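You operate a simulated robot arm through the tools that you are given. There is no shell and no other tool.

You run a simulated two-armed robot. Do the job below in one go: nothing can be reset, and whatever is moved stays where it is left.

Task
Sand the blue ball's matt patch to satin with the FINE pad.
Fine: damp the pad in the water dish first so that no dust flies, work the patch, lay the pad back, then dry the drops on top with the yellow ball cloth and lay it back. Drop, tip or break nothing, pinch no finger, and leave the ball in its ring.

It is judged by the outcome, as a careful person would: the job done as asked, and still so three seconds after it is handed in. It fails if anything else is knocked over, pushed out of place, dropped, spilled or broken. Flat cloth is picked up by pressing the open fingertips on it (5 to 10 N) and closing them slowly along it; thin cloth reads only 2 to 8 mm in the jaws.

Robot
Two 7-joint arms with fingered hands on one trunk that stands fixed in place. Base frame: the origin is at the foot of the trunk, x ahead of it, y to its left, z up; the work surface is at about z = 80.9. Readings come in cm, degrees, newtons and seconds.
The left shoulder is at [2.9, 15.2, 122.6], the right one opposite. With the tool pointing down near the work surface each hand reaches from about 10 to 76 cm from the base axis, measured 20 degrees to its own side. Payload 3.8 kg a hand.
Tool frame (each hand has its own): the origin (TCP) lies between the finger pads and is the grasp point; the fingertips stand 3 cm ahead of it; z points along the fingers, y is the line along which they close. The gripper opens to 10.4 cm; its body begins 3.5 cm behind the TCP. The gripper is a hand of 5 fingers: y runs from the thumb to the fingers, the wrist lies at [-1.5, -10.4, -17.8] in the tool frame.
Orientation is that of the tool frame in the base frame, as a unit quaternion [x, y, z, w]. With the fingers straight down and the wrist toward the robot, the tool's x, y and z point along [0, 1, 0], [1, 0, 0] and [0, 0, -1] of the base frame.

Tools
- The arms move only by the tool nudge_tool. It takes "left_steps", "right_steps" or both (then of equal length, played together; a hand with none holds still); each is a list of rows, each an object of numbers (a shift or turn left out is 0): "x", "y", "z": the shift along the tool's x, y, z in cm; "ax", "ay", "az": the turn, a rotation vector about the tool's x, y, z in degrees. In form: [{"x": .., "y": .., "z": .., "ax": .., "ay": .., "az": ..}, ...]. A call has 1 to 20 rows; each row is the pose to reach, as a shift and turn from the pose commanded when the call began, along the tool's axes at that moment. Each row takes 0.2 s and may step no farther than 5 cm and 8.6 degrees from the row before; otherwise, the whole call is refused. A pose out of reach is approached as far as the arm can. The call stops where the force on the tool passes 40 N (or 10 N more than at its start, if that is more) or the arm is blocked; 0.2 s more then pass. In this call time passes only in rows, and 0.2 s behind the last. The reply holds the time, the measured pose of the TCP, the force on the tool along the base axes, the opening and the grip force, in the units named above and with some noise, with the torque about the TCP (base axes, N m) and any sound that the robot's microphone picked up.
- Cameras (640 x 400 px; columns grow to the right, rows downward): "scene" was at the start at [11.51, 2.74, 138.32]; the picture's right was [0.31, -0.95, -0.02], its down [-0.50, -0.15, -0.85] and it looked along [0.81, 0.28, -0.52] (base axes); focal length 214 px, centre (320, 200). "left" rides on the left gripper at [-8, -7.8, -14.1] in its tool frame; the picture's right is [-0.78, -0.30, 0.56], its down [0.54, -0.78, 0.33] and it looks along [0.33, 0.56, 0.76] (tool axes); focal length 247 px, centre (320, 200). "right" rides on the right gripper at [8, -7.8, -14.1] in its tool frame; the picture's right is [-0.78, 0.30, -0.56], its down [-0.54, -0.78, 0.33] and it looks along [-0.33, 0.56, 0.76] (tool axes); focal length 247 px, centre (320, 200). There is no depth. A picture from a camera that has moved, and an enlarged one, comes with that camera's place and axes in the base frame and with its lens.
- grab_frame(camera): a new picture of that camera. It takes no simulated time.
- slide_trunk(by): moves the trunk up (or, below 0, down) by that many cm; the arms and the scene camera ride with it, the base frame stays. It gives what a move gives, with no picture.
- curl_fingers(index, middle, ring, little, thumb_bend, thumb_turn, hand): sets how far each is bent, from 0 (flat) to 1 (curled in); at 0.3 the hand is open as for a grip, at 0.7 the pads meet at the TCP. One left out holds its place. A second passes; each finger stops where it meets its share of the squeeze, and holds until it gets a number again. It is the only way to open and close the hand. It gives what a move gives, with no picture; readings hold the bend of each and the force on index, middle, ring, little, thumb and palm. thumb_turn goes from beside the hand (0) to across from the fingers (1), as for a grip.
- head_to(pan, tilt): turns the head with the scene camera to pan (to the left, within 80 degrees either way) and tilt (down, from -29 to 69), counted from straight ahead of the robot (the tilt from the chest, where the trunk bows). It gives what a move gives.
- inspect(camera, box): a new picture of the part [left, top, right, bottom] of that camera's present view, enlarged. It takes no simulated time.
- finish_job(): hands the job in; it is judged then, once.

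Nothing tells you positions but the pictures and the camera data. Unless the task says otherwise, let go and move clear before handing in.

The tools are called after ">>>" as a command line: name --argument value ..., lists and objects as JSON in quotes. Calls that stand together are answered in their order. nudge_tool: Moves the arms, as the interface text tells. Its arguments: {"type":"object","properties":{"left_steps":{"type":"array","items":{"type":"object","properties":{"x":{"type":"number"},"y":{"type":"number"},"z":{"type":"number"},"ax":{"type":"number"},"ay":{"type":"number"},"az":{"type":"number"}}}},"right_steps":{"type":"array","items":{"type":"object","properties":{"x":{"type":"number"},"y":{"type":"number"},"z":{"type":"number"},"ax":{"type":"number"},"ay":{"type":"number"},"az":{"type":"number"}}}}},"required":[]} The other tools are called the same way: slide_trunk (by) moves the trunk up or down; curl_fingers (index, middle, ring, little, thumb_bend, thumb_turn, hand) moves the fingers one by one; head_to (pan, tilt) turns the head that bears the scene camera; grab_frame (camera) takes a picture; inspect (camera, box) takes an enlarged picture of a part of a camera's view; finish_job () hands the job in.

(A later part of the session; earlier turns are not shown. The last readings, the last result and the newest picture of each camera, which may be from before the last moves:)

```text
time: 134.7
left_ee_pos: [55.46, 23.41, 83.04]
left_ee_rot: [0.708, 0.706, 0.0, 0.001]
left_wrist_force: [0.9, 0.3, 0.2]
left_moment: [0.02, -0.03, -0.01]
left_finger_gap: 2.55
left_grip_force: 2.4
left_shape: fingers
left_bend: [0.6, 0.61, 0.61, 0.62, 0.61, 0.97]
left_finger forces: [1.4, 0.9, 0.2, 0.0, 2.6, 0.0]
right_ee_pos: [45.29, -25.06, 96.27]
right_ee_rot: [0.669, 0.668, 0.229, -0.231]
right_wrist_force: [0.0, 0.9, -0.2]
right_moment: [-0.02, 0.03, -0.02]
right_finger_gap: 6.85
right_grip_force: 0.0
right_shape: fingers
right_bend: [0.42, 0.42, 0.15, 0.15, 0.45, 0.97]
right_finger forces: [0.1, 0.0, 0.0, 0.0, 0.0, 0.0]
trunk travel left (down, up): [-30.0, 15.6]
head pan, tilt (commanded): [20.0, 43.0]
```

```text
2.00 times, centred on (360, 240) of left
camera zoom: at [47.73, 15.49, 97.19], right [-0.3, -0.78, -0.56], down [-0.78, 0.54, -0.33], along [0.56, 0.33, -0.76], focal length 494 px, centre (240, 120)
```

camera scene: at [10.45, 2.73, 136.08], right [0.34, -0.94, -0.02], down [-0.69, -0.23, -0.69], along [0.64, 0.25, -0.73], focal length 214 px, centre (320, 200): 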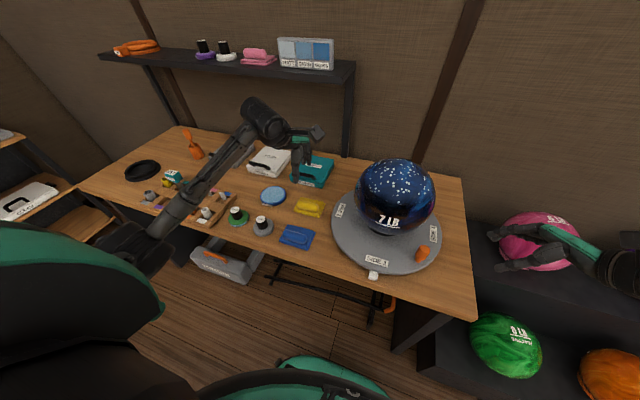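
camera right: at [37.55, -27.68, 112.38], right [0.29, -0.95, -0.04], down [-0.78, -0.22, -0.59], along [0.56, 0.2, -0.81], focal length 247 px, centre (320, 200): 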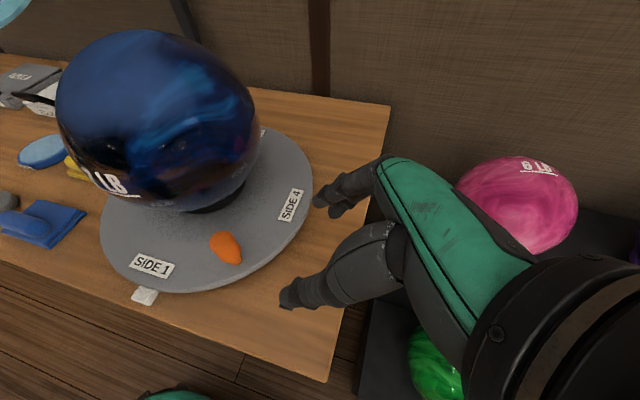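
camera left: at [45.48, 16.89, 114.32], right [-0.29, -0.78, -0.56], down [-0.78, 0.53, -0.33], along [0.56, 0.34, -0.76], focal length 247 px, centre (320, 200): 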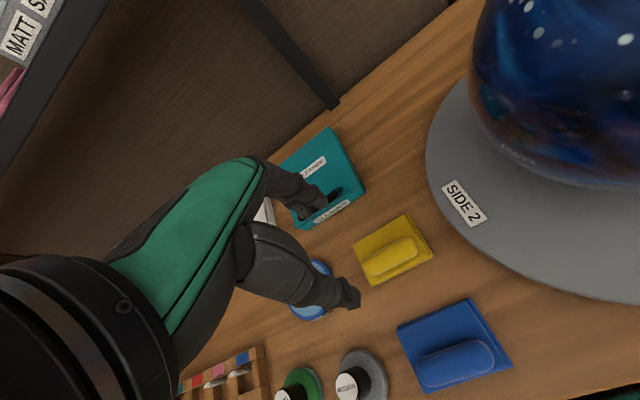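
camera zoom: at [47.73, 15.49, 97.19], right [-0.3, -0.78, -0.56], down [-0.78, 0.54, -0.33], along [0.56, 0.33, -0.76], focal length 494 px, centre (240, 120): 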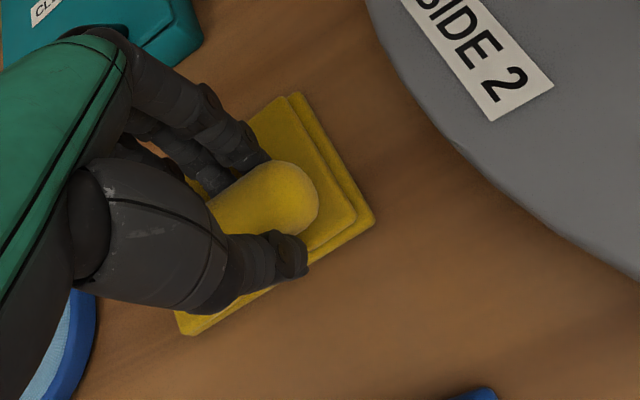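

>>> curl_fingers --hand "left" --index 0.7 --middle 0.7 --ring 0.7 --little 0.7 --thumb_bend 0.74

>>> nudge_tool --left_steps '[{"z": -0.5}, {"z": -1.2}, {"z": -2.2}, {"z": -3.5}]'

>>> inspect --camera "left" --box '[250, 140, 470, 340]'

>>> inspect --camera "scene" --box '[270, 160, 350, 230]'

```text
time: 135.7
left_ee_pos: [55.42, 23.48, 82.97]
left_ee_rot: [0.708, 0.706, 0.0, 0.0]
left_wrist_force: [0.6, 0.4, -0.3]
left_moment: [0.01, 0.03, 0.01]
left_finger_gap: 2.31
left_grip_force: 12.8
left_shape: fingers
left_bend: [0.62, 0.66, 0.68, 0.7, 0.63, 0.95]
left_finger forces: [7.5, 4.1, 1.1, 0.0, 12.8, 0.0]
right_ee_pos: [45.36, -25.18, 96.33]
right_ee_rot: [0.669, 0.668, 0.229, -0.231]
right_wrist_force: [0.2, -0.5, -0.2]
right_moment: [-0.01, -0.02, 0.04]
right_finger_gap: 6.87
right_grip_force: 0.1
right_shape: fingers
right_bend: [0.42, 0.42, 0.15, 0.15, 0.45, 0.97]
right_finger forces: [0.1, 0.1, 0.1, 0.0, 0.0, 0.0]
trunk travel left (down, up): [-30.0, 15.6]
head pan, tilt (commanded): [20.0, 43.0]
```

```text
time: 136.7
left_ee_pos: [55.55, 23.44, 86.45]
left_ee_rot: [0.707, 0.707, 0.0, -0.001]
left_wrist_force: [0.0, -0.2, -0.9]
left_moment: [0.0, 0.0, 0.01]
left_finger_gap: 2.31
left_grip_force: 12.5
left_shape: fingers
left_bend: [0.62, 0.66, 0.68, 0.7, 0.63, 0.95]
left_finger forces: [7.6, 4.0, 1.1, 0.0, 12.6, 0.1]
right_ee_pos: [45.12, -25.18, 96.27]
right_ee_rot: [0.668, 0.669, 0.23, -0.23]
right_wrist_force: [-0.4, -0.8, 0.1]
right_moment: [0.05, 0.01, -0.01]
right_finger_gap: 6.85
right_grip_force: 0.0
right_shape: fingers
right_bend: [0.42, 0.42, 0.15, 0.15, 0.45, 0.97]
right_finger forces: [0.0, 0.1, 0.0, 0.0, 0.0, 0.1]
trunk travel left (down, up): [-30.0, 15.6]
head pan, tilt (commanded): [20.0, 43.0]
```

```text
2.00 times, centred on (360, 240) of left
camera zoom: at [47.78, 15.49, 100.66], right [-0.3, -0.78, -0.56], down [-0.78, 0.54, -0.33], along [0.56, 0.33, -0.76], focal length 494 px, centre (240, 120)
```

zoom: 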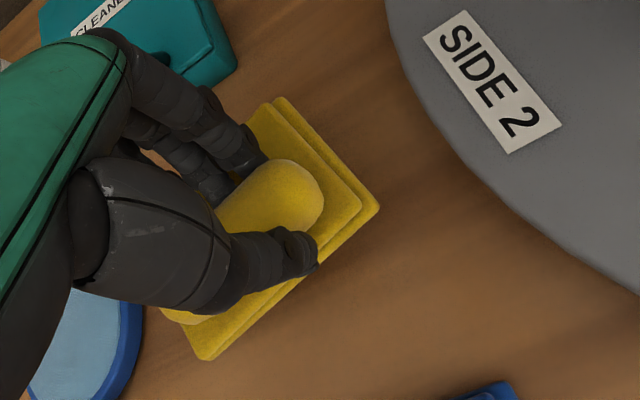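

```text
5.71 times, centred on (310, 195) of scene
camera zoom: at [10.48, 2.69, 136.08], right [0.34, -0.94, -0.02], down [-0.69, -0.23, -0.69], along [0.64, 0.25, -0.73], focal length 1226 px, centre (377, 229)
```

zoom: 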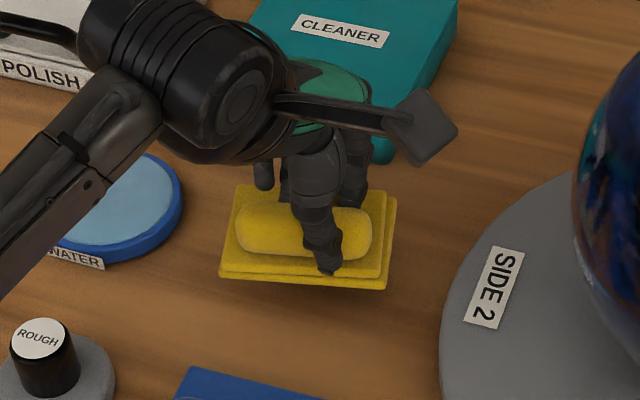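

The cloth is lifted and held by its roll. I'll raise it and carry it over the ball, tilting to face the patch.

>>> nudge_tool --left_steps '[{"z": -4.5}, {"z": -9}, {"z": -13.5}, {"z": -18}, {"x": -2, "y": -0.5, "z": -22}, {"x": -4, "y": -1, "z": -26}, {"x": -8, "y": -2, "z": -26.2}, {"x": -12, "y": -3, "z": -26.2, "ax": -3.5}, {"x": -16, "y": -4, "z": -26.2, "ax": -8}, {"x": -20, "y": -5, "z": -26.2, "ax": -12.5}, {"x": -23, "y": -5.8, "z": -26.2, "ax": -16.5}, {"x": -24.7, "y": -6.2, "z": -26.2, "ax": -19.3}]'

>>> head_to --pan -3 --tilt 45

>>> inspect --camera "scene" --box '[250, 80, 380, 220]'

>>> grab_frame --camera "left"

>>> inspect --camera "right" --box '[0, 0, 320, 240]'

```text
time: 139.3
left_ee_pos: [49.26, -1.46, 112.86]
left_ee_rot: [0.697, 0.697, 0.119, 0.119]
left_wrist_force: [-0.5, -0.1, -0.3]
left_moment: [0.01, 0.01, 0.02]
left_finger_gap: 2.29
left_grip_force: 12.5
left_shape: fingers
left_bend: [0.62, 0.66, 0.69, 0.7, 0.63, 0.95]
left_finger forces: [7.6, 3.8, 0.9, 0.0, 12.4, 0.0]
right_ee_pos: [45.3, -25.23, 96.27]
right_ee_rot: [0.67, 0.668, 0.23, -0.23]
right_wrist_force: [0.5, -0.1, -0.3]
right_moment: [0.02, -0.03, 0.01]
right_finger_gap: 6.86
right_grip_force: 0.0
right_shape: fingers
right_bend: [0.42, 0.42, 0.15, 0.15, 0.45, 0.97]
right_finger forces: [0.1, 0.0, 0.0, 0.1, 0.1, 0.2]
trunk travel left (down, up): [-30.0, 15.6]
head pan, tilt (commanded): [20.0, 43.0]
```

```text
time: 140.2
left_ee_pos: [49.37, -1.48, 112.87]
left_ee_rot: [0.698, 0.696, 0.118, 0.119]
left_wrist_force: [0.2, 0.4, 0.1]
left_moment: [-0.01, 0.01, 0.0]
left_finger_gap: 2.28
left_grip_force: 12.3
left_shape: fingers
left_bend: [0.62, 0.66, 0.69, 0.7, 0.63, 0.95]
left_finger forces: [7.6, 3.7, 1.0, 0.1, 12.5, 0.0]
right_ee_pos: [45.28, -25.24, 96.31]
right_ee_rot: [0.669, 0.668, 0.23, -0.23]
right_wrist_force: [1.1, 0.0, 0.6]
right_moment: [-0.01, 0.03, 0.0]
right_finger_gap: 6.86
right_grip_force: 0.0
right_shape: fingers
right_bend: [0.42, 0.42, 0.15, 0.15, 0.45, 0.97]
right_finger forces: [0.0, 0.0, 0.0, 0.0, 0.1, 0.1]
trunk travel left (down, up): [-30.0, 15.6]
head pan, tilt (commanded): [-3.0, 45.0]
```

```text
2.86 times, centred on (315, 150) of scene
camera zoom: at [10.81, -0.56, 135.77], right [-0.05, -1.0, 0.0], down [-0.75, 0.04, -0.66], along [0.66, -0.04, -0.75], focal length 613 px, centre (334, 343)
```

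zoom: 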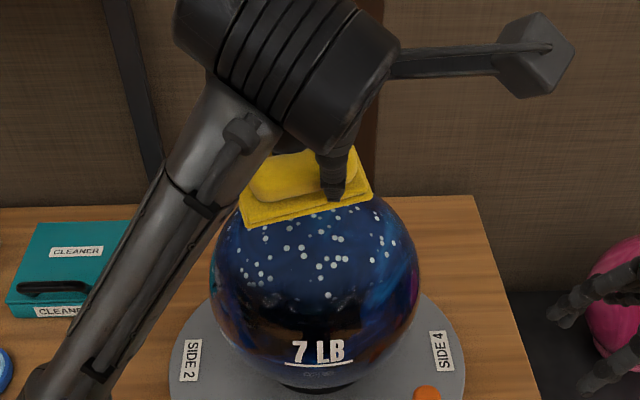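

```text
taken
camera left: at [37.36, -9.45, 123.73], right [-0.1, -0.78, -0.62], down [-0.62, 0.54, -0.57], along [0.78, 0.33, -0.54], focal length 247 px, centre (320, 200)
```

left: 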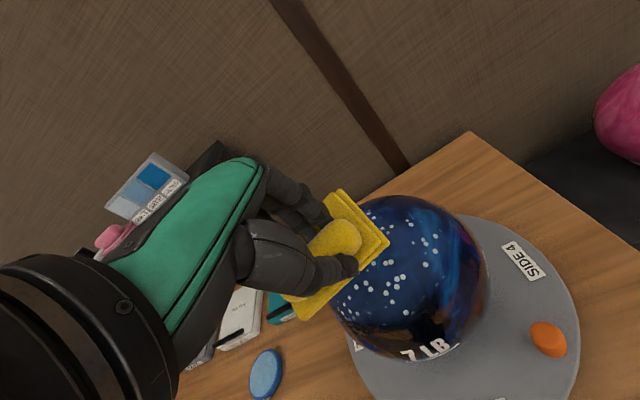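

```text
1.67 times, centred on (160, 120) of right
camera zoom: at [37.55, -27.68, 112.38], right [0.29, -0.95, -0.04], down [-0.78, -0.22, -0.59], along [0.56, 0.2, -0.81], focal length 412 px, centre (587, 333)
```

zoom: 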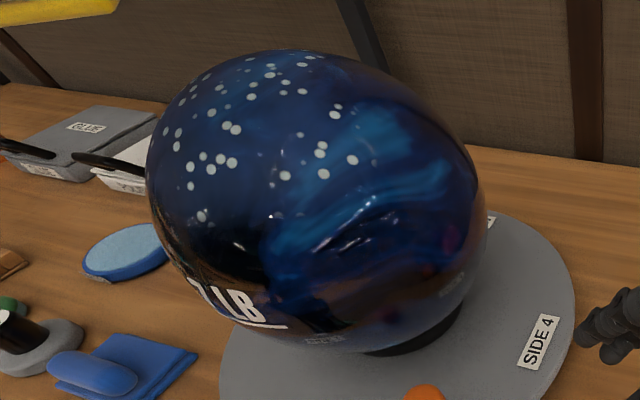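

>>> nudge_tool --left_steps '[{"z": 1.5}, {"z": 3}, {"z": 4.2}, {"z": 5}]'

>>> inspect --camera "scene" --box '[260, 100, 370, 210]'

```text
time: 141.2
left_ee_pos: [51.07, -1.39, 108.06]
left_ee_rot: [0.697, 0.697, 0.119, 0.118]
left_wrist_force: [0.4, 0.4, -1.1]
left_moment: [0.02, 0.0, -0.02]
left_finger_gap: 2.29
left_grip_force: 12.5
left_shape: fingers
left_bend: [0.62, 0.66, 0.69, 0.7, 0.63, 0.95]
left_finger forces: [7.6, 3.7, 1.0, 0.1, 12.5, 0.1]
right_ee_pos: [45.25, -25.34, 96.45]
right_ee_rot: [0.669, 0.668, 0.23, -0.231]
right_wrist_force: [-0.3, -0.6, 0.4]
right_moment: [0.03, 0.0, 0.01]
right_finger_gap: 6.87
right_grip_force: 0.0
right_shape: fingers
right_bend: [0.42, 0.42, 0.15, 0.15, 0.45, 0.97]
right_finger forces: [0.1, 0.0, 0.1, 0.0, 0.0, 0.1]
trunk travel left (down, up): [-30.0, 15.6]
head pan, tilt (commanded): [-3.0, 45.0]
```

```text
3.64 times, centred on (315, 155) of scene
camera zoom: at [10.8, -0.57, 135.77], right [-0.05, -1.0, 0.0], down [-0.75, 0.04, -0.66], along [0.66, -0.04, -0.75], focal length 780 px, centre (338, 364)
```

zoom: 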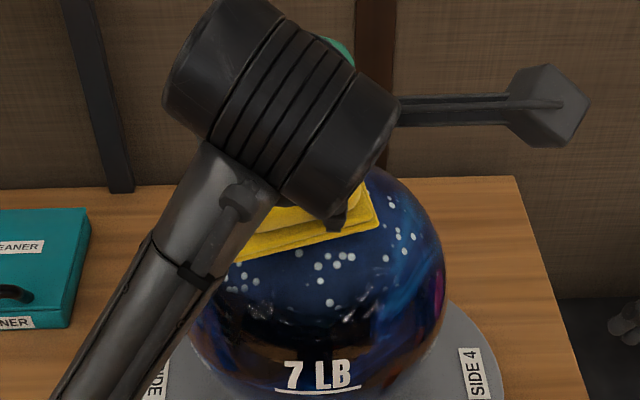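

>>> nudge_tool --left_steps '[{"z": 0.3}, {"z": 0.6}]'

```text
time: 141.8
left_ee_pos: [51.27, -1.34, 107.51]
left_ee_rot: [0.698, 0.696, 0.118, 0.118]
left_wrist_force: [-0.3, 0.1, -0.2]
left_moment: [0.03, 0.02, 0.02]
left_finger_gap: 2.26
left_grip_force: 12.0
left_shape: fingers
left_bend: [0.62, 0.66, 0.69, 0.7, 0.63, 0.95]
left_finger forces: [7.6, 3.8, 0.9, 0.0, 12.3, 0.0]
right_ee_pos: [45.21, -25.22, 96.25]
right_ee_rot: [0.67, 0.667, 0.229, -0.23]
right_wrist_force: [-0.2, 0.6, 0.4]
right_moment: [0.03, -0.01, 0.02]
right_finger_gap: 6.87
right_grip_force: 0.0
right_shape: fingers
right_bend: [0.42, 0.42, 0.15, 0.15, 0.45, 0.97]
right_finger forces: [0.0, 0.0, 0.0, 0.0, 0.0, 0.1]
trunk travel left (down, up): [-30.0, 15.6]
head pan, tilt (commanded): [-3.0, 45.0]
```

>>> nudge_tool --left_steps '[{"z": 0.25}, {"z": 0.5}]'

```text
time: 142.3
left_ee_pos: [51.34, -1.34, 107.12]
left_ee_rot: [0.697, 0.697, 0.12, 0.119]
left_wrist_force: [-1.1, -0.7, 2.3]
left_moment: [-0.01, 0.0, 0.02]
left_finger_gap: 2.32
left_grip_force: 12.5
left_shape: fingers
left_bend: [0.62, 0.66, 0.69, 0.7, 0.63, 0.95]
left_finger forces: [7.4, 4.0, 0.9, 0.0, 12.8, 0.0]
right_ee_pos: [45.17, -25.15, 96.37]
right_ee_rot: [0.669, 0.668, 0.23, -0.23]
right_wrist_force: [0.2, -0.1, 0.6]
right_moment: [0.02, 0.0, -0.01]
right_finger_gap: 6.86
right_grip_force: 0.0
right_shape: fingers
right_bend: [0.42, 0.42, 0.15, 0.15, 0.45, 0.97]
right_finger forces: [0.0, 0.0, 0.0, 0.1, 0.0, 0.1]
trunk travel left (down, up): [-30.0, 15.6]
head pan, tilt (commanded): [-3.0, 45.0]
```

Contact about 2.6 N, as expected. I'll wipe a first half-circle and look at what happens to the drops.

>>> nudge_tool --left_steps '[{"x": 1.7, "y": 0, "z": 0.11, "ax": 0, "ay": -6}, {"x": 3.38, "y": 0, "z": 0.345, "ax": 0, "ay": -12}, {"x": 2.93, "y": 1.69, "z": 0.31, "ax": 6, "ay": -10.39}, {"x": 1.69, "y": 2.93, "z": 0.31, "ax": 10.39, "ay": -6}, {"x": 0, "y": 3.38, "z": 0.33, "ax": 12, "ay": 0}, {"x": -1.69, "y": 2.93, "z": 0.38, "ax": 10.39, "ay": 6}, {"x": -2.93, "y": 1.69, "z": 0.43, "ax": 6, "ay": 10.39}, {"x": -3.38, "y": 0, "z": 0.49, "ax": 0, "ay": 12}]'

>>> inspect --camera "right" --box '[0, 0, 320, 240]'

>>> inspect --camera "scene" --box '[260, 100, 370, 210]'

>>> inspect --camera "left" --box '[260, 150, 500, 380]'

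```text
time: 144.2
left_ee_pos: [51.44, -4.56, 106.58]
left_ee_rot: [0.681, 0.705, 0.192, 0.044]
left_wrist_force: [0.0, -1.3, 4.5]
left_moment: [-0.03, -0.12, 0.01]
left_finger_gap: 2.34
left_grip_force: 13.1
left_shape: fingers
left_bend: [0.61, 0.66, 0.69, 0.7, 0.64, 0.94]
left_finger forces: [8.6, 4.5, 0.7, 0.1, 12.4, 0.1]
right_ee_pos: [45.08, -25.25, 96.4]
right_ee_rot: [0.67, 0.668, 0.23, -0.23]
right_wrist_force: [-0.1, -0.2, 0.8]
right_moment: [0.03, 0.02, 0.03]
right_finger_gap: 6.88
right_grip_force: 0.1
right_shape: fingers
right_bend: [0.42, 0.42, 0.15, 0.15, 0.45, 0.97]
right_finger forces: [0.0, 0.0, 0.1, 0.0, 0.0, 0.1]
trunk travel left (down, up): [-30.0, 15.6]
head pan, tilt (commanded): [-3.0, 45.0]
```

```text
1.67 times, centred on (160, 120) of right
camera zoom: at [37.41, -27.7, 112.42], right [0.29, -0.95, -0.04], down [-0.78, -0.22, -0.59], along [0.56, 0.2, -0.81], focal length 412 px, centre (587, 333)
```

zoom: 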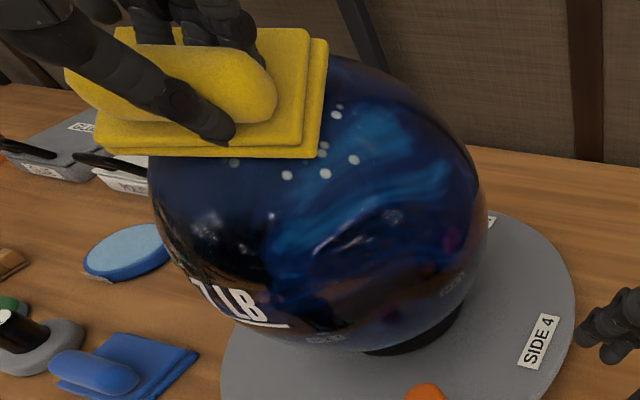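

```text
3.64 times, centred on (315, 155) of scene
camera zoom: at [10.64, -0.58, 135.78], right [-0.05, -1.0, 0.0], down [-0.75, 0.04, -0.66], along [0.66, -0.04, -0.75], focal length 780 px, centre (338, 364)
```

zoom: 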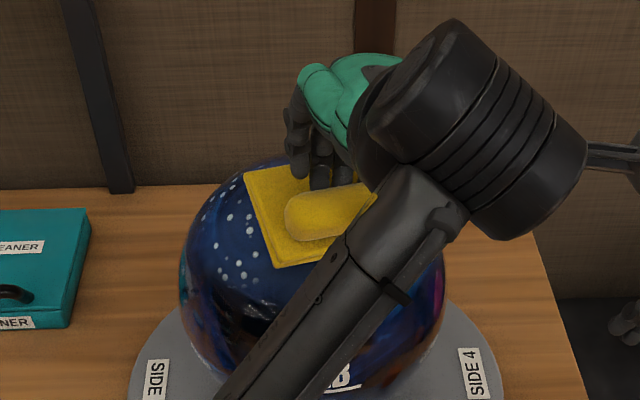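

```text
1.74 times, centred on (380, 265) of left
camera zoom: at [39.98, -15.39, 115.53], right [-0.05, -0.64, -0.77], down [-0.66, 0.59, -0.46], along [0.75, 0.48, -0.45], focal length 430 px, centre (216, 87)
```

zoom: 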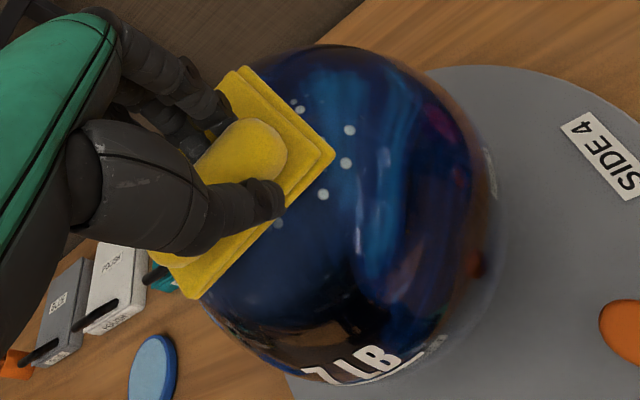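

The drops vanish where the cloth passes. I'll complete the circle and go on outward to the left side of the ball where drops remain.

>>> nudge_tool --left_steps '[{"x": 0.43, "y": -1.69, "z": 0.12, "ax": -6, "ay": -1.61}, {"x": 1.65, "y": -2.93, "z": 0.39, "ax": -10.39, "ay": -6}, {"x": 3.3, "y": -3.38, "z": 0.71, "ax": -12, "ay": -12}, {"x": 4.97, "y": -2.93, "z": 1.02, "ax": -10.39, "ay": -18}, {"x": 6.19, "y": -1.69, "z": 1.22, "ax": -6, "ay": -22.39}, {"x": 6.64, "y": 0, "z": 1.26, "ax": 0, "ay": -24}, {"x": 8.17, "y": 0, "z": 2.0, "ax": 0, "ay": -30}, {"x": 9.61, "y": 0, "z": 2.9, "ax": 0, "ay": -36}]'

>>> inspect --camera "scene" --box '[260, 100, 370, 210]'

>>> inspect --camera "right" --box '[0, 0, 320, 240]'

```text
time: 145.9
left_ee_pos: [51.68, 5.48, 105.68]
left_ee_rot: [0.707, 0.656, -0.029, 0.262]
left_wrist_force: [-2.4, 1.2, 4.4]
left_moment: [-0.09, 0.02, -0.02]
left_finger_gap: 2.32
left_grip_force: 13.0
left_shape: fingers
left_bend: [0.62, 0.66, 0.69, 0.7, 0.64, 0.94]
left_finger forces: [7.9, 3.7, 0.6, 0.0, 13.4, 0.0]
right_ee_pos: [45.17, -25.09, 96.35]
right_ee_rot: [0.669, 0.668, 0.23, -0.23]
right_wrist_force: [-0.8, -0.5, -0.2]
right_moment: [0.02, -0.01, 0.02]
right_finger_gap: 6.85
right_grip_force: 0.2
right_shape: fingers
right_bend: [0.42, 0.42, 0.15, 0.15, 0.45, 0.97]
right_finger forces: [0.0, 0.1, 0.0, 0.0, 0.0, 0.1]
trunk travel left (down, up): [-30.0, 15.6]
head pan, tilt (commanded): [-3.0, 45.0]
```

```text
3.64 times, centred on (315, 155) of scene
camera zoom: at [10.72, -0.46, 135.78], right [-0.05, -1.0, 0.0], down [-0.75, 0.04, -0.66], along [0.66, -0.04, -0.75], focal length 780 px, centre (338, 364)
```

zoom: 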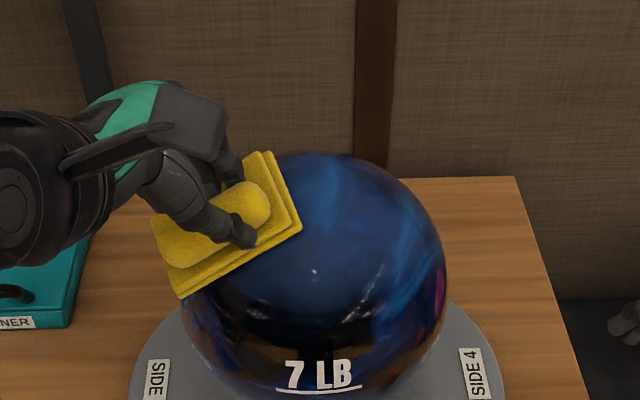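

```text
1.67 times, centred on (160, 120) of right
camera zoom: at [37.48, -27.59, 112.42], right [0.29, -0.95, -0.04], down [-0.78, -0.22, -0.59], along [0.56, 0.2, -0.81], focal length 412 px, centre (587, 333)
```

zoom: 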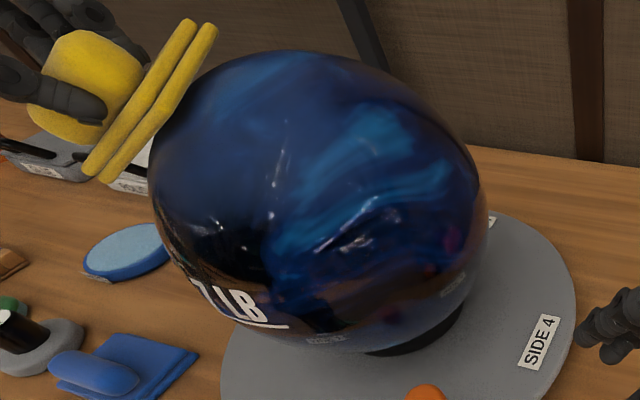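

The drops are nearly all gone and the dried patch shows an even satin sheen. I'll sweep front-left, left and round the back to catch any remaining drops, ending at the centre.

>>> nudge_tool --left_steps '[{"x": -0.34, "y": -2.26, "z": 0.22, "ax": -8.21, "ay": 1.45}, {"x": -1.36, "y": -4.26, "z": 0.76, "ax": -15.43, "ay": 5.62}, {"x": -0.34, "y": -2.26, "z": 0.22, "ax": -8.21, "ay": 1.45}, {"x": 0, "y": 0, "z": 0, "ax": 0, "ay": 0}, {"x": -0.39, "y": 2.26, "z": 0.12, "ax": 8.21, "ay": 1.45}, {"x": -1.45, "y": 4.26, "z": 0.56, "ax": 15.43, "ay": 5.62}, {"x": -3.05, "y": 5.73, "z": 1.28, "ax": 20.78, "ay": 12}, {"x": -5.02, "y": 6.52, "z": 2.18, "ax": 23.64, "ay": 19.83}, {"x": -7.1, "y": 6.52, "z": 3.16, "ax": 23.64, "ay": 28.17}, {"x": -9.05, "y": 5.73, "z": 4.1, "ax": 20.78, "ay": 36}]'

>>> inspect --camera "scene" --box '[260, 100, 370, 210]'

>>> inspect --camera "left" --box '[260, 150, 500, 380]'

```text
time: 148.2
left_ee_pos: [57.3, -4.68, 107.78]
left_ee_rot: [0.715, 0.689, 0.075, -0.085]
left_wrist_force: [-0.2, 0.5, 5.2]
left_moment: [0.05, 0.02, 0.0]
left_finger_gap: 2.32
left_grip_force: 13.8
left_shape: fingers
left_bend: [0.61, 0.66, 0.69, 0.7, 0.65, 0.95]
left_finger forces: [8.0, 5.2, 0.8, 0.0, 13.1, 0.0]
right_ee_pos: [45.08, -25.26, 96.34]
right_ee_rot: [0.669, 0.668, 0.23, -0.23]
right_wrist_force: [-0.1, 0.0, -0.3]
right_moment: [0.01, 0.0, 0.02]
right_finger_gap: 6.85
right_grip_force: 0.0
right_shape: fingers
right_bend: [0.42, 0.42, 0.15, 0.15, 0.45, 0.97]
right_finger forces: [0.0, 0.0, 0.0, 0.0, 0.0, 0.1]
trunk travel left (down, up): [-30.0, 15.6]
head pan, tilt (commanded): [-3.0, 45.0]
```

```text
3.64 times, centred on (315, 155) of scene
camera zoom: at [10.72, -0.7, 135.77], right [-0.05, -1.0, 0.0], down [-0.75, 0.04, -0.66], along [0.66, -0.04, -0.75], focal length 780 px, centre (338, 364)
```

zoom: 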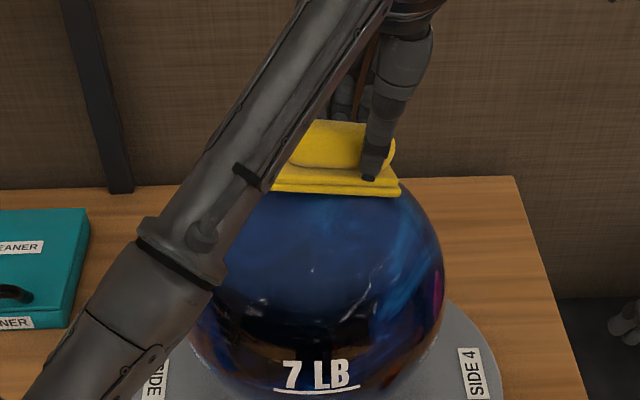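

```text
1.74 times, centred on (380, 265) of left
camera zoom: at [49.29, -15.35, 119.87], right [-0.33, -0.62, -0.71], down [-0.76, 0.62, -0.19], along [0.56, 0.48, -0.68], focal length 430 px, centre (216, 87)
```

zoom: 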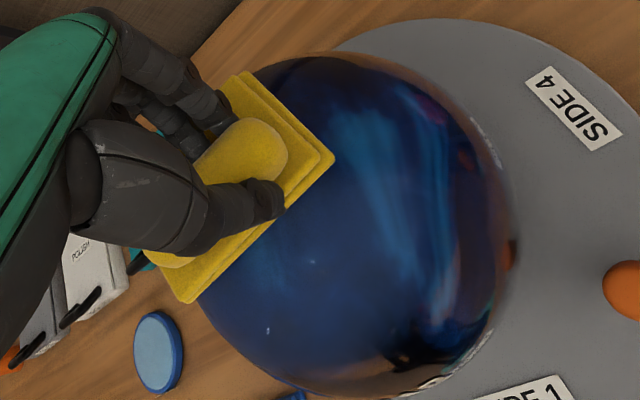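

No drops remain in view. I'll lift the cloth off and inspect the whole ball from above and from the left.

>>> nudge_tool --left_steps '[{"z": -1.5}, {"z": -4}, {"z": -7}, {"x": 3, "y": -1, "z": -10}, {"x": 7, "y": -2, "z": -11}, {"x": 11, "y": -3, "z": -11}, {"x": 15, "y": -4, "z": -11}]'

>>> grab_frame --camera "left"

>>> inspect --camera "scene" --box '[260, 120, 370, 220]'

>>> inspect --camera "right" --box '[0, 0, 320, 240]'

```text
time: 149.8
left_ee_pos: [55.27, 8.13, 120.82]
left_ee_rot: [0.716, 0.69, 0.074, -0.082]
left_wrist_force: [-0.4, 0.4, 0.3]
left_moment: [-0.07, -0.02, 0.01]
left_finger_gap: 2.31
left_grip_force: 12.7
left_shape: fingers
left_bend: [0.61, 0.66, 0.69, 0.7, 0.65, 0.95]
left_finger forces: [7.7, 4.1, 0.7, 0.1, 12.4, 0.1]
left hand out of reach, approached as far as the arm can: row 6, 7
right_ee_pos: [45.24, -25.15, 96.34]
right_ee_rot: [0.67, 0.668, 0.23, -0.231]
right_wrist_force: [-0.4, 0.4, -0.5]
right_moment: [-0.01, -0.01, 0.03]
right_finger_gap: 6.87
right_grip_force: 0.1
right_shape: fingers
right_bend: [0.42, 0.42, 0.15, 0.15, 0.45, 0.97]
right_finger forces: [0.0, 0.0, 0.0, 0.0, 0.1, 0.0]
trunk travel left (down, up): [-30.0, 15.6]
head pan, tilt (commanded): [-3.0, 45.0]
```

```text
taken
camera left: at [47.38, -2.47, 133.07], right [-0.33, -0.62, -0.71], down [-0.76, 0.62, -0.19], along [0.56, 0.47, -0.68], focal length 247 px, centre (320, 200)
```

left: 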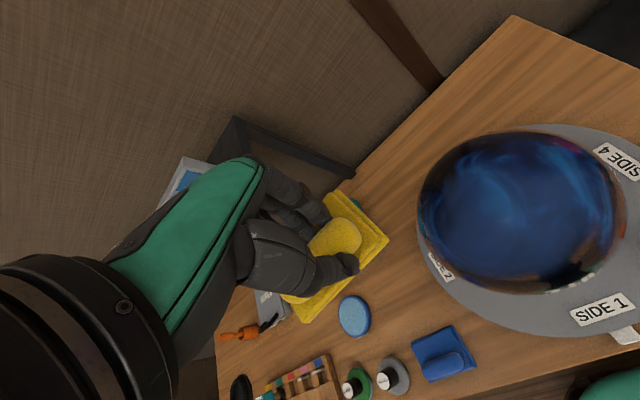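

```text
4.00 times, centred on (315, 170) of scene
camera zoom: at [10.83, -0.41, 135.77], right [-0.05, -1.0, 0.0], down [-0.75, 0.04, -0.66], along [0.66, -0.04, -0.75], focal length 858 px, centre (340, 320)
```

zoom: 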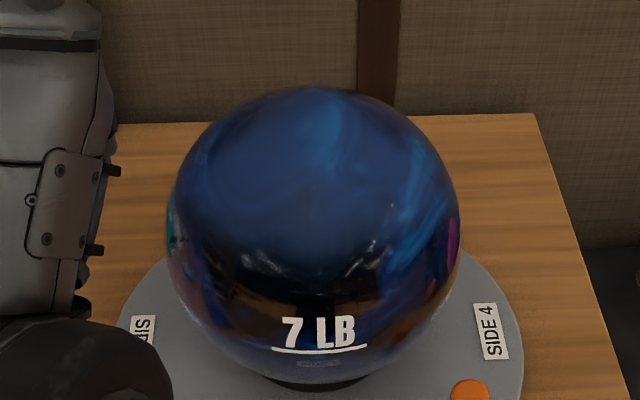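

```text
1.67 times, centred on (160, 120) of right
camera zoom: at [37.57, -27.55, 112.4], right [0.29, -0.95, -0.04], down [-0.78, -0.22, -0.59], along [0.56, 0.2, -0.81], focal length 412 px, centre (587, 333)
```

zoom: 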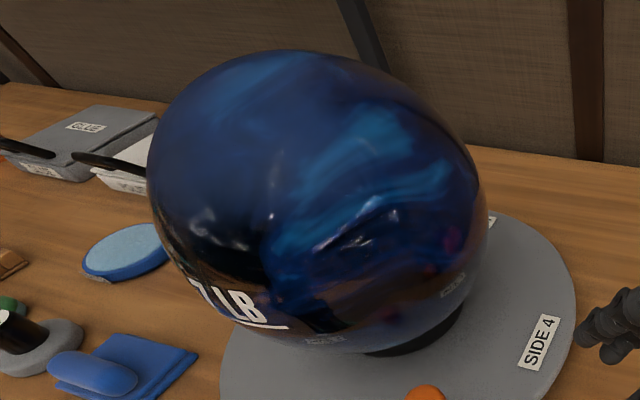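

>>> inspect --camera "left" --box '[405, 120, 635, 310]'

>>> inspect --camera "left" --box '[225, 290, 485, 400]'

```text
2.11 times, centred on (520, 215) of left
camera zoom: at [47.38, -2.47, 133.07], right [-0.33, -0.62, -0.71], down [-0.76, 0.62, -0.19], along [0.56, 0.47, -0.68], focal length 520 px, centre (-101, 168)
```

zoom: 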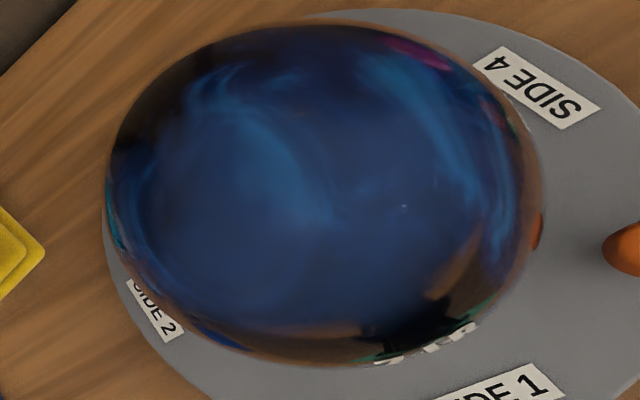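

```text
2.46 times, centred on (355, 345) of left
camera zoom: at [47.38, -2.47, 133.07], right [-0.33, -0.62, -0.71], down [-0.76, 0.62, -0.19], along [0.56, 0.47, -0.68], focal length 608 px, centre (234, -157)
```

zoom: 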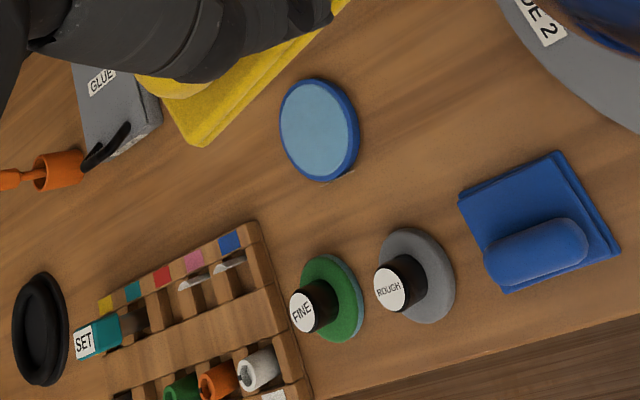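

The ball is dry all over and the patch has an even satin look. Now I'll carry the yellow cloth back above its place, turning the hand so that it lies as it did before.

>>> nudge_tool --left_steps '[{"x": 0.89, "y": -0.02, "z": 2.67}, {"x": 1.78, "y": -0.03, "z": 5.33}, {"x": 3.3, "y": -0.03, "z": 7.7, "ax": -0.2, "ay": -1.5, "az": 1}, {"x": 4.81, "y": -0.02, "z": 10.12, "ax": -0.4, "ay": -3, "az": 1.9}, {"x": 6.7, "y": -0.02, "z": 13.1, "ax": -0.6, "ay": -4.5, "az": 2.8}, {"x": 8.59, "y": -0.02, "z": 16.1, "ax": -0.85, "ay": -6.1, "az": 3.8}, {"x": 9.6, "y": 0.03, "z": 19.4, "ax": -1.1, "ay": -7.6, "az": 4.8}, {"x": 10.63, "y": 0.07, "z": 22.7, "ax": -1.3, "ay": -9.1, "az": 5.7}, {"x": 9.97, "y": 0.12, "z": 25.6, "ax": -1.5, "ay": -10.6, "az": 6.7}, {"x": 9.32, "y": 0.16, "z": 28.59, "ax": -1.7, "ay": -12.17, "az": 7.61}]'

>>> head_to --pan 20 --tilt 43

>>> inspect --camera "scene" --box '[260, 140, 360, 240]'

>>> grab_frame --camera "left"

```text
time: 151.9
left_ee_pos: [55.37, 23.38, 94.99]
left_ee_rot: [0.765, 0.644, 0.001, -0.004]
left_wrist_force: [-0.1, 0.2, -0.7]
left_moment: [-0.01, 0.03, -0.05]
left_finger_gap: 2.34
left_grip_force: 11.9
left_shape: fingers
left_bend: [0.61, 0.66, 0.69, 0.7, 0.65, 0.95]
left_finger forces: [7.5, 4.0, 0.7, 0.0, 12.1, 0.1]
right_ee_pos: [45.25, -25.29, 96.39]
right_ee_rot: [0.669, 0.668, 0.23, -0.23]
right_wrist_force: [-0.5, 0.0, -0.4]
right_moment: [0.0, -0.03, -0.01]
right_finger_gap: 6.87
right_grip_force: 0.0
right_shape: fingers
right_bend: [0.42, 0.42, 0.15, 0.15, 0.45, 0.97]
right_finger forces: [0.0, 0.0, 0.1, 0.0, 0.0, 0.0]
trunk travel left (down, up): [-30.0, 15.6]
head pan, tilt (commanded): [-3.0, 45.0]
```

```text
time: 152.8
left_ee_pos: [55.45, 23.29, 95.05]
left_ee_rot: [0.765, 0.644, 0.002, -0.003]
left_wrist_force: [0.6, 0.2, 0.1]
left_moment: [0.0, -0.02, 0.0]
left_finger_gap: 2.33
left_grip_force: 11.8
left_shape: fingers
left_bend: [0.61, 0.66, 0.69, 0.7, 0.65, 0.95]
left_finger forces: [7.5, 4.0, 0.8, 0.0, 12.1, 0.0]
right_ee_pos: [45.15, -25.18, 96.22]
right_ee_rot: [0.669, 0.668, 0.23, -0.231]
right_wrist_force: [-0.2, -0.3, -0.5]
right_moment: [0.0, 0.0, 0.01]
right_finger_gap: 6.86
right_grip_force: 0.1
right_shape: fingers
right_bend: [0.42, 0.42, 0.15, 0.15, 0.45, 0.97]
right_finger forces: [0.1, 0.0, 0.0, 0.1, 0.0, 0.0]
trunk travel left (down, up): [-30.0, 15.6]
head pan, tilt (commanded): [20.0, 43.0]
```

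```text
4.00 times, centred on (310, 190) of scene
camera zoom: at [10.49, 2.68, 136.08], right [0.34, -0.94, -0.02], down [-0.69, -0.23, -0.69], along [0.64, 0.25, -0.73], focal length 858 px, centre (360, 240)
```

zoom: 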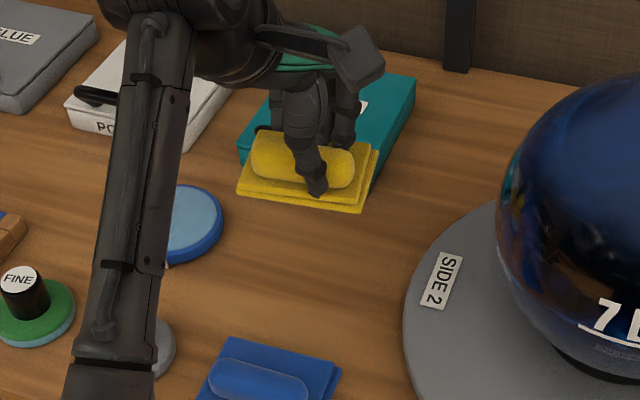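

```text
taken
camera left: at [46.47, 16.65, 109.15], right [-0.43, -0.71, -0.56], down [-0.68, 0.66, -0.32], along [0.6, 0.24, -0.76], focal length 247 px, centre (320, 200)
```

left: 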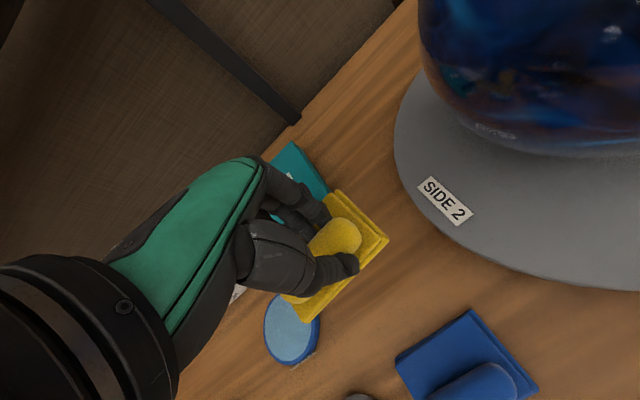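

>>> nudge_tool --left_steps '[{"z": 3}, {"z": 6}, {"z": 8.5}, {"z": 10}]'

>>> inspect --camera "scene" --box '[270, 180, 350, 250]'

>>> inspect --camera "left" --box '[250, 140, 470, 340]'

```text
time: 153.8
left_ee_pos: [55.41, 23.44, 85.1]
left_ee_rot: [0.765, 0.644, 0.002, -0.004]
left_wrist_force: [-0.6, 0.4, -0.4]
left_moment: [-0.01, 0.01, 0.01]
left_finger_gap: 2.33
left_grip_force: 12.4
left_shape: fingers
left_bend: [0.61, 0.66, 0.69, 0.7, 0.65, 0.95]
left_finger forces: [7.3, 3.9, 0.7, 0.0, 11.9, 0.0]
right_ee_pos: [45.24, -25.01, 96.32]
right_ee_rot: [0.669, 0.668, 0.23, -0.231]
right_wrist_force: [0.4, 0.0, 0.1]
right_moment: [0.02, 0.02, -0.02]
right_finger_gap: 6.87
right_grip_force: 0.0
right_shape: fingers
right_bend: [0.42, 0.42, 0.15, 0.15, 0.45, 0.97]
right_finger forces: [0.1, 0.0, 0.0, 0.1, 0.0, 0.1]
trunk travel left (down, up): [-30.0, 15.6]
head pan, tilt (commanded): [20.0, 43.0]
```

```text
5.71 times, centred on (310, 215) of scene
camera zoom: at [10.49, 2.72, 136.08], right [0.34, -0.94, -0.02], down [-0.69, -0.23, -0.69], along [0.64, 0.25, -0.73], focal length 1226 px, centre (377, 114)
```

zoom: 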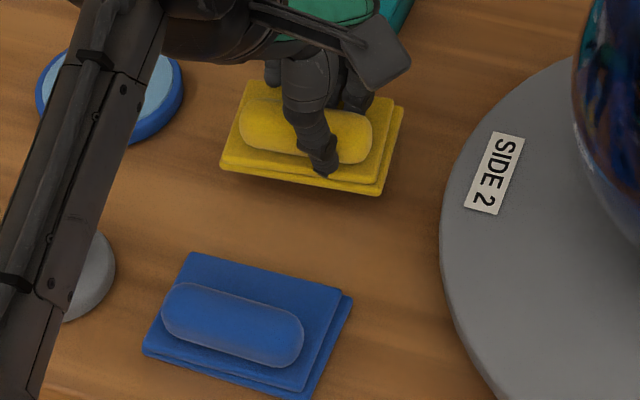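

```text
2.00 times, centred on (360, 240) of left
camera zoom: at [46.48, 16.82, 99.19], right [-0.43, -0.71, -0.56], down [-0.67, 0.66, -0.33], along [0.6, 0.24, -0.76], focal length 494 px, centre (240, 120)
```

zoom: 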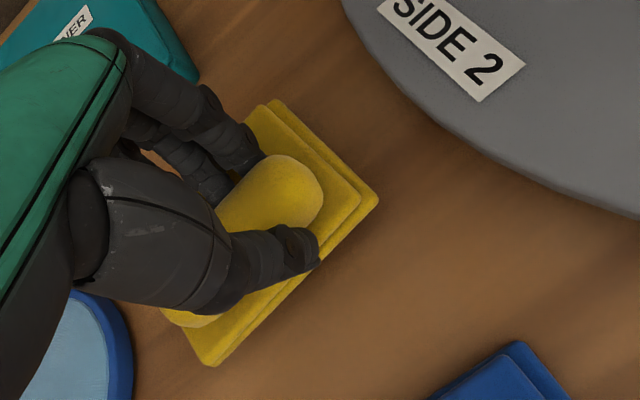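

The cloth needs about 5° more turn and a half-centimetre shift to match its first position. I'll correct that while lowering.

>>> nudge_tool --left_steps '[{"x": -0.13, "y": 0.43, "z": 0.3, "az": 5}, {"x": -0.13, "y": 0.43, "z": 0.9, "az": 5}, {"x": -0.13, "y": 0.43, "z": 1.5, "az": 5}]'

>>> inspect --camera "scene" --box '[270, 180, 350, 250]'

```text
time: 154.6
left_ee_pos: [55.81, 23.21, 83.62]
left_ee_rot: [0.792, 0.61, 0.001, -0.005]
left_wrist_force: [0.6, 0.2, -0.2]
left_moment: [0.02, 0.02, -0.01]
left_finger_gap: 2.31
left_grip_force: 12.1
left_shape: fingers
left_bend: [0.61, 0.66, 0.69, 0.7, 0.65, 0.95]
left_finger forces: [7.4, 3.9, 0.7, 0.1, 12.0, 0.0]
right_ee_pos: [45.13, -25.29, 96.4]
right_ee_rot: [0.669, 0.668, 0.229, -0.231]
right_wrist_force: [0.0, 1.0, 0.4]
right_moment: [0.0, 0.01, -0.03]
right_finger_gap: 6.86
right_grip_force: 0.1
right_shape: fingers
right_bend: [0.42, 0.42, 0.15, 0.15, 0.45, 0.97]
right_finger forces: [0.0, 0.1, 0.1, 0.0, 0.1, 0.1]
trunk travel left (down, up): [-30.0, 15.6]
head pan, tilt (commanded): [20.0, 43.0]
```

```text
5.71 times, centred on (310, 215) of scene
camera zoom: at [10.49, 2.69, 136.08], right [0.34, -0.94, -0.02], down [-0.69, -0.23, -0.69], along [0.64, 0.25, -0.73], focal length 1226 px, centre (377, 114)
```

zoom: 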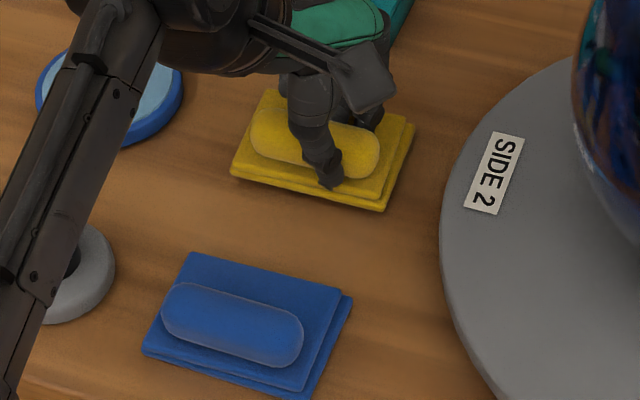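

>>> nudge_tool --left_steps '[{"z": 0.25}, {"z": 0.5}, {"z": 0.7}]'

```text
time: 155.4
left_ee_pos: [55.86, 23.27, 82.9]
left_ee_rot: [0.792, 0.611, 0.001, -0.003]
left_wrist_force: [-0.2, 1.5, 0.1]
left_moment: [0.01, 0.02, 0.0]
left_finger_gap: 2.32
left_grip_force: 12.2
left_shape: fingers
left_bend: [0.61, 0.66, 0.69, 0.7, 0.65, 0.95]
left_finger forces: [7.6, 3.8, 0.9, 0.0, 12.1, 0.1]
right_ee_pos: [45.2, -25.22, 96.43]
right_ee_rot: [0.669, 0.668, 0.231, -0.23]
right_wrist_force: [0.2, 1.6, -0.1]
right_moment: [0.01, -0.01, 0.01]
right_finger_gap: 6.89
right_grip_force: 0.1
right_shape: fingers
right_bend: [0.42, 0.42, 0.15, 0.15, 0.45, 0.97]
right_finger forces: [0.0, 0.0, 0.0, 0.0, 0.1, 0.1]
trunk travel left (down, up): [-30.0, 15.6]
head pan, tilt (commanded): [20.0, 43.0]
```

>>> nudge_tool --left_steps '[{"z": 0.15}, {"z": 0.3}]'

```text
time: 156.0
left_ee_pos: [55.95, 23.22, 82.72]
left_ee_rot: [0.792, 0.61, 0.003, -0.003]
left_wrist_force: [-2.1, 0.9, 12.3]
left_moment: [-0.03, 0.12, -0.01]
left_finger_gap: 2.29
left_grip_force: 12.7
left_shape: fingers
left_bend: [0.62, 0.66, 0.69, 0.7, 0.65, 0.95]
left_finger forces: [7.5, 4.0, 0.8, 0.0, 14.0, 0.0]
right_ee_pos: [45.12, -25.26, 96.37]
right_ee_rot: [0.669, 0.667, 0.231, -0.23]
right_wrist_force: [-0.3, 0.7, 0.1]
right_moment: [-0.01, 0.04, 0.03]
right_finger_gap: 6.87
right_grip_force: 0.0
right_shape: fingers
right_bend: [0.42, 0.42, 0.15, 0.15, 0.45, 0.97]
right_finger forces: [0.0, 0.0, 0.1, 0.1, 0.1, 0.1]
trunk travel left (down, up): [-30.0, 15.6]
head pan, tilt (commanded): [20.0, 43.0]
```

Set down. I'll ease the pressure, open the fingers and lift clear.

>>> nudge_tool --left_steps '[{"z": -0.15}]'

>>> curl_fingers --hand "left" --index 0.52 --middle 0.52 --ring 0.52 --little 0.52 --thumb_bend 0.54

>>> curl_fingers --hand "left" --index 0.4 --middle 0.4 --ring 0.4 --little 0.4 --thumb_bend 0.42

>>> inspect --camera "left" --box '[250, 140, 470, 340]'

```text
time: 156.4
left_ee_pos: [56.01, 23.28, 82.81]
left_ee_rot: [0.793, 0.609, 0.002, -0.004]
left_wrist_force: [-1.5, 2.5, 9.2]
left_moment: [-0.03, 0.04, 0.01]
left_finger_gap: 2.31
left_grip_force: 13.0
left_shape: fingers
left_bend: [0.62, 0.66, 0.69, 0.7, 0.65, 0.95]
left_finger forces: [7.7, 4.1, 0.8, 0.1, 13.6, 0.0]
right_ee_pos: [45.19, -25.22, 96.36]
right_ee_rot: [0.67, 0.667, 0.232, -0.229]
right_wrist_force: [-0.4, 0.3, 0.0]
right_moment: [0.03, -0.02, -0.02]
right_finger_gap: 6.88
right_grip_force: 0.0
right_shape: fingers
right_bend: [0.42, 0.42, 0.15, 0.15, 0.45, 0.97]
right_finger forces: [0.0, 0.0, 0.1, 0.0, 0.0, 0.1]
trunk travel left (down, up): [-30.0, 15.6]
head pan, tilt (commanded): [20.0, 43.0]
```

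```text
time: 157.4
left_ee_pos: [55.88, 23.25, 82.72]
left_ee_rot: [0.792, 0.61, 0.002, -0.004]
left_wrist_force: [-1.3, -0.3, 5.0]
left_moment: [-0.03, -0.1, -0.02]
left_finger_gap: 4.3
left_grip_force: 3.3
left_shape: fingers
left_bend: [0.53, 0.54, 0.52, 0.52, 0.54, 0.97]
left_finger forces: [1.6, 4.6, 0.0, 0.1, 0.0, 0.0]
right_ee_pos: [45.15, -25.32, 96.31]
right_ee_rot: [0.669, 0.668, 0.23, -0.23]
right_wrist_force: [-0.8, -0.3, 0.3]
right_moment: [0.02, 0.04, 0.04]
right_finger_gap: 6.86
right_grip_force: 0.1
right_shape: fingers
right_bend: [0.42, 0.42, 0.15, 0.15, 0.45, 0.97]
right_finger forces: [0.0, 0.1, 0.0, 0.1, 0.0, 0.0]
trunk travel left (down, up): [-30.0, 15.6]
head pan, tilt (commanded): [20.0, 43.0]
```

```text
time: 158.4
left_ee_pos: [55.95, 23.3, 82.7]
left_ee_rot: [0.792, 0.61, 0.002, -0.005]
left_wrist_force: [-1.6, -0.2, 4.0]
left_moment: [0.0, -0.15, 0.0]
left_finger_gap: 7.52
left_grip_force: 2.3
left_shape: fingers
left_bend: [0.4, 0.41, 0.4, 0.4, 0.42, 0.97]
left_finger forces: [0.0, 3.9, 0.1, 0.0, 0.0, 0.1]
right_ee_pos: [45.08, -25.22, 96.21]
right_ee_rot: [0.669, 0.668, 0.23, -0.231]
right_wrist_force: [-0.2, 0.6, 0.2]
right_moment: [-0.03, 0.0, 0.01]
right_finger_gap: 6.82
right_grip_force: 0.0
right_shape: fingers
right_bend: [0.42, 0.42, 0.15, 0.15, 0.45, 0.97]
right_finger forces: [0.0, 0.0, 0.1, 0.0, 0.0, 0.1]
trunk travel left (down, up): [-30.0, 15.6]
head pan, tilt (commanded): [20.0, 43.0]
```

```text
2.00 times, centred on (360, 240) of left
camera zoom: at [46.44, 17.34, 96.9], right [-0.49, -0.67, -0.56], down [-0.61, 0.72, -0.33], along [0.62, 0.19, -0.76], focal length 494 px, centre (240, 120)
```

zoom: 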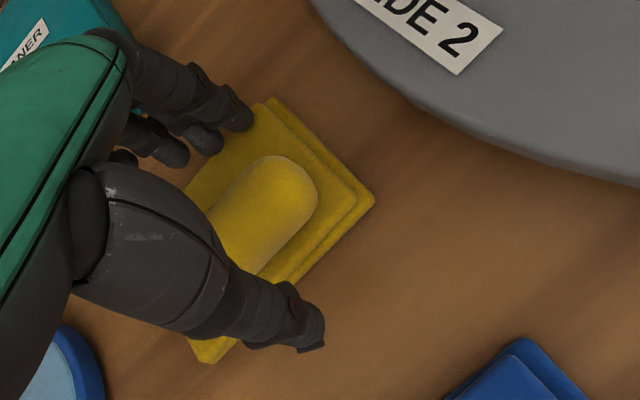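

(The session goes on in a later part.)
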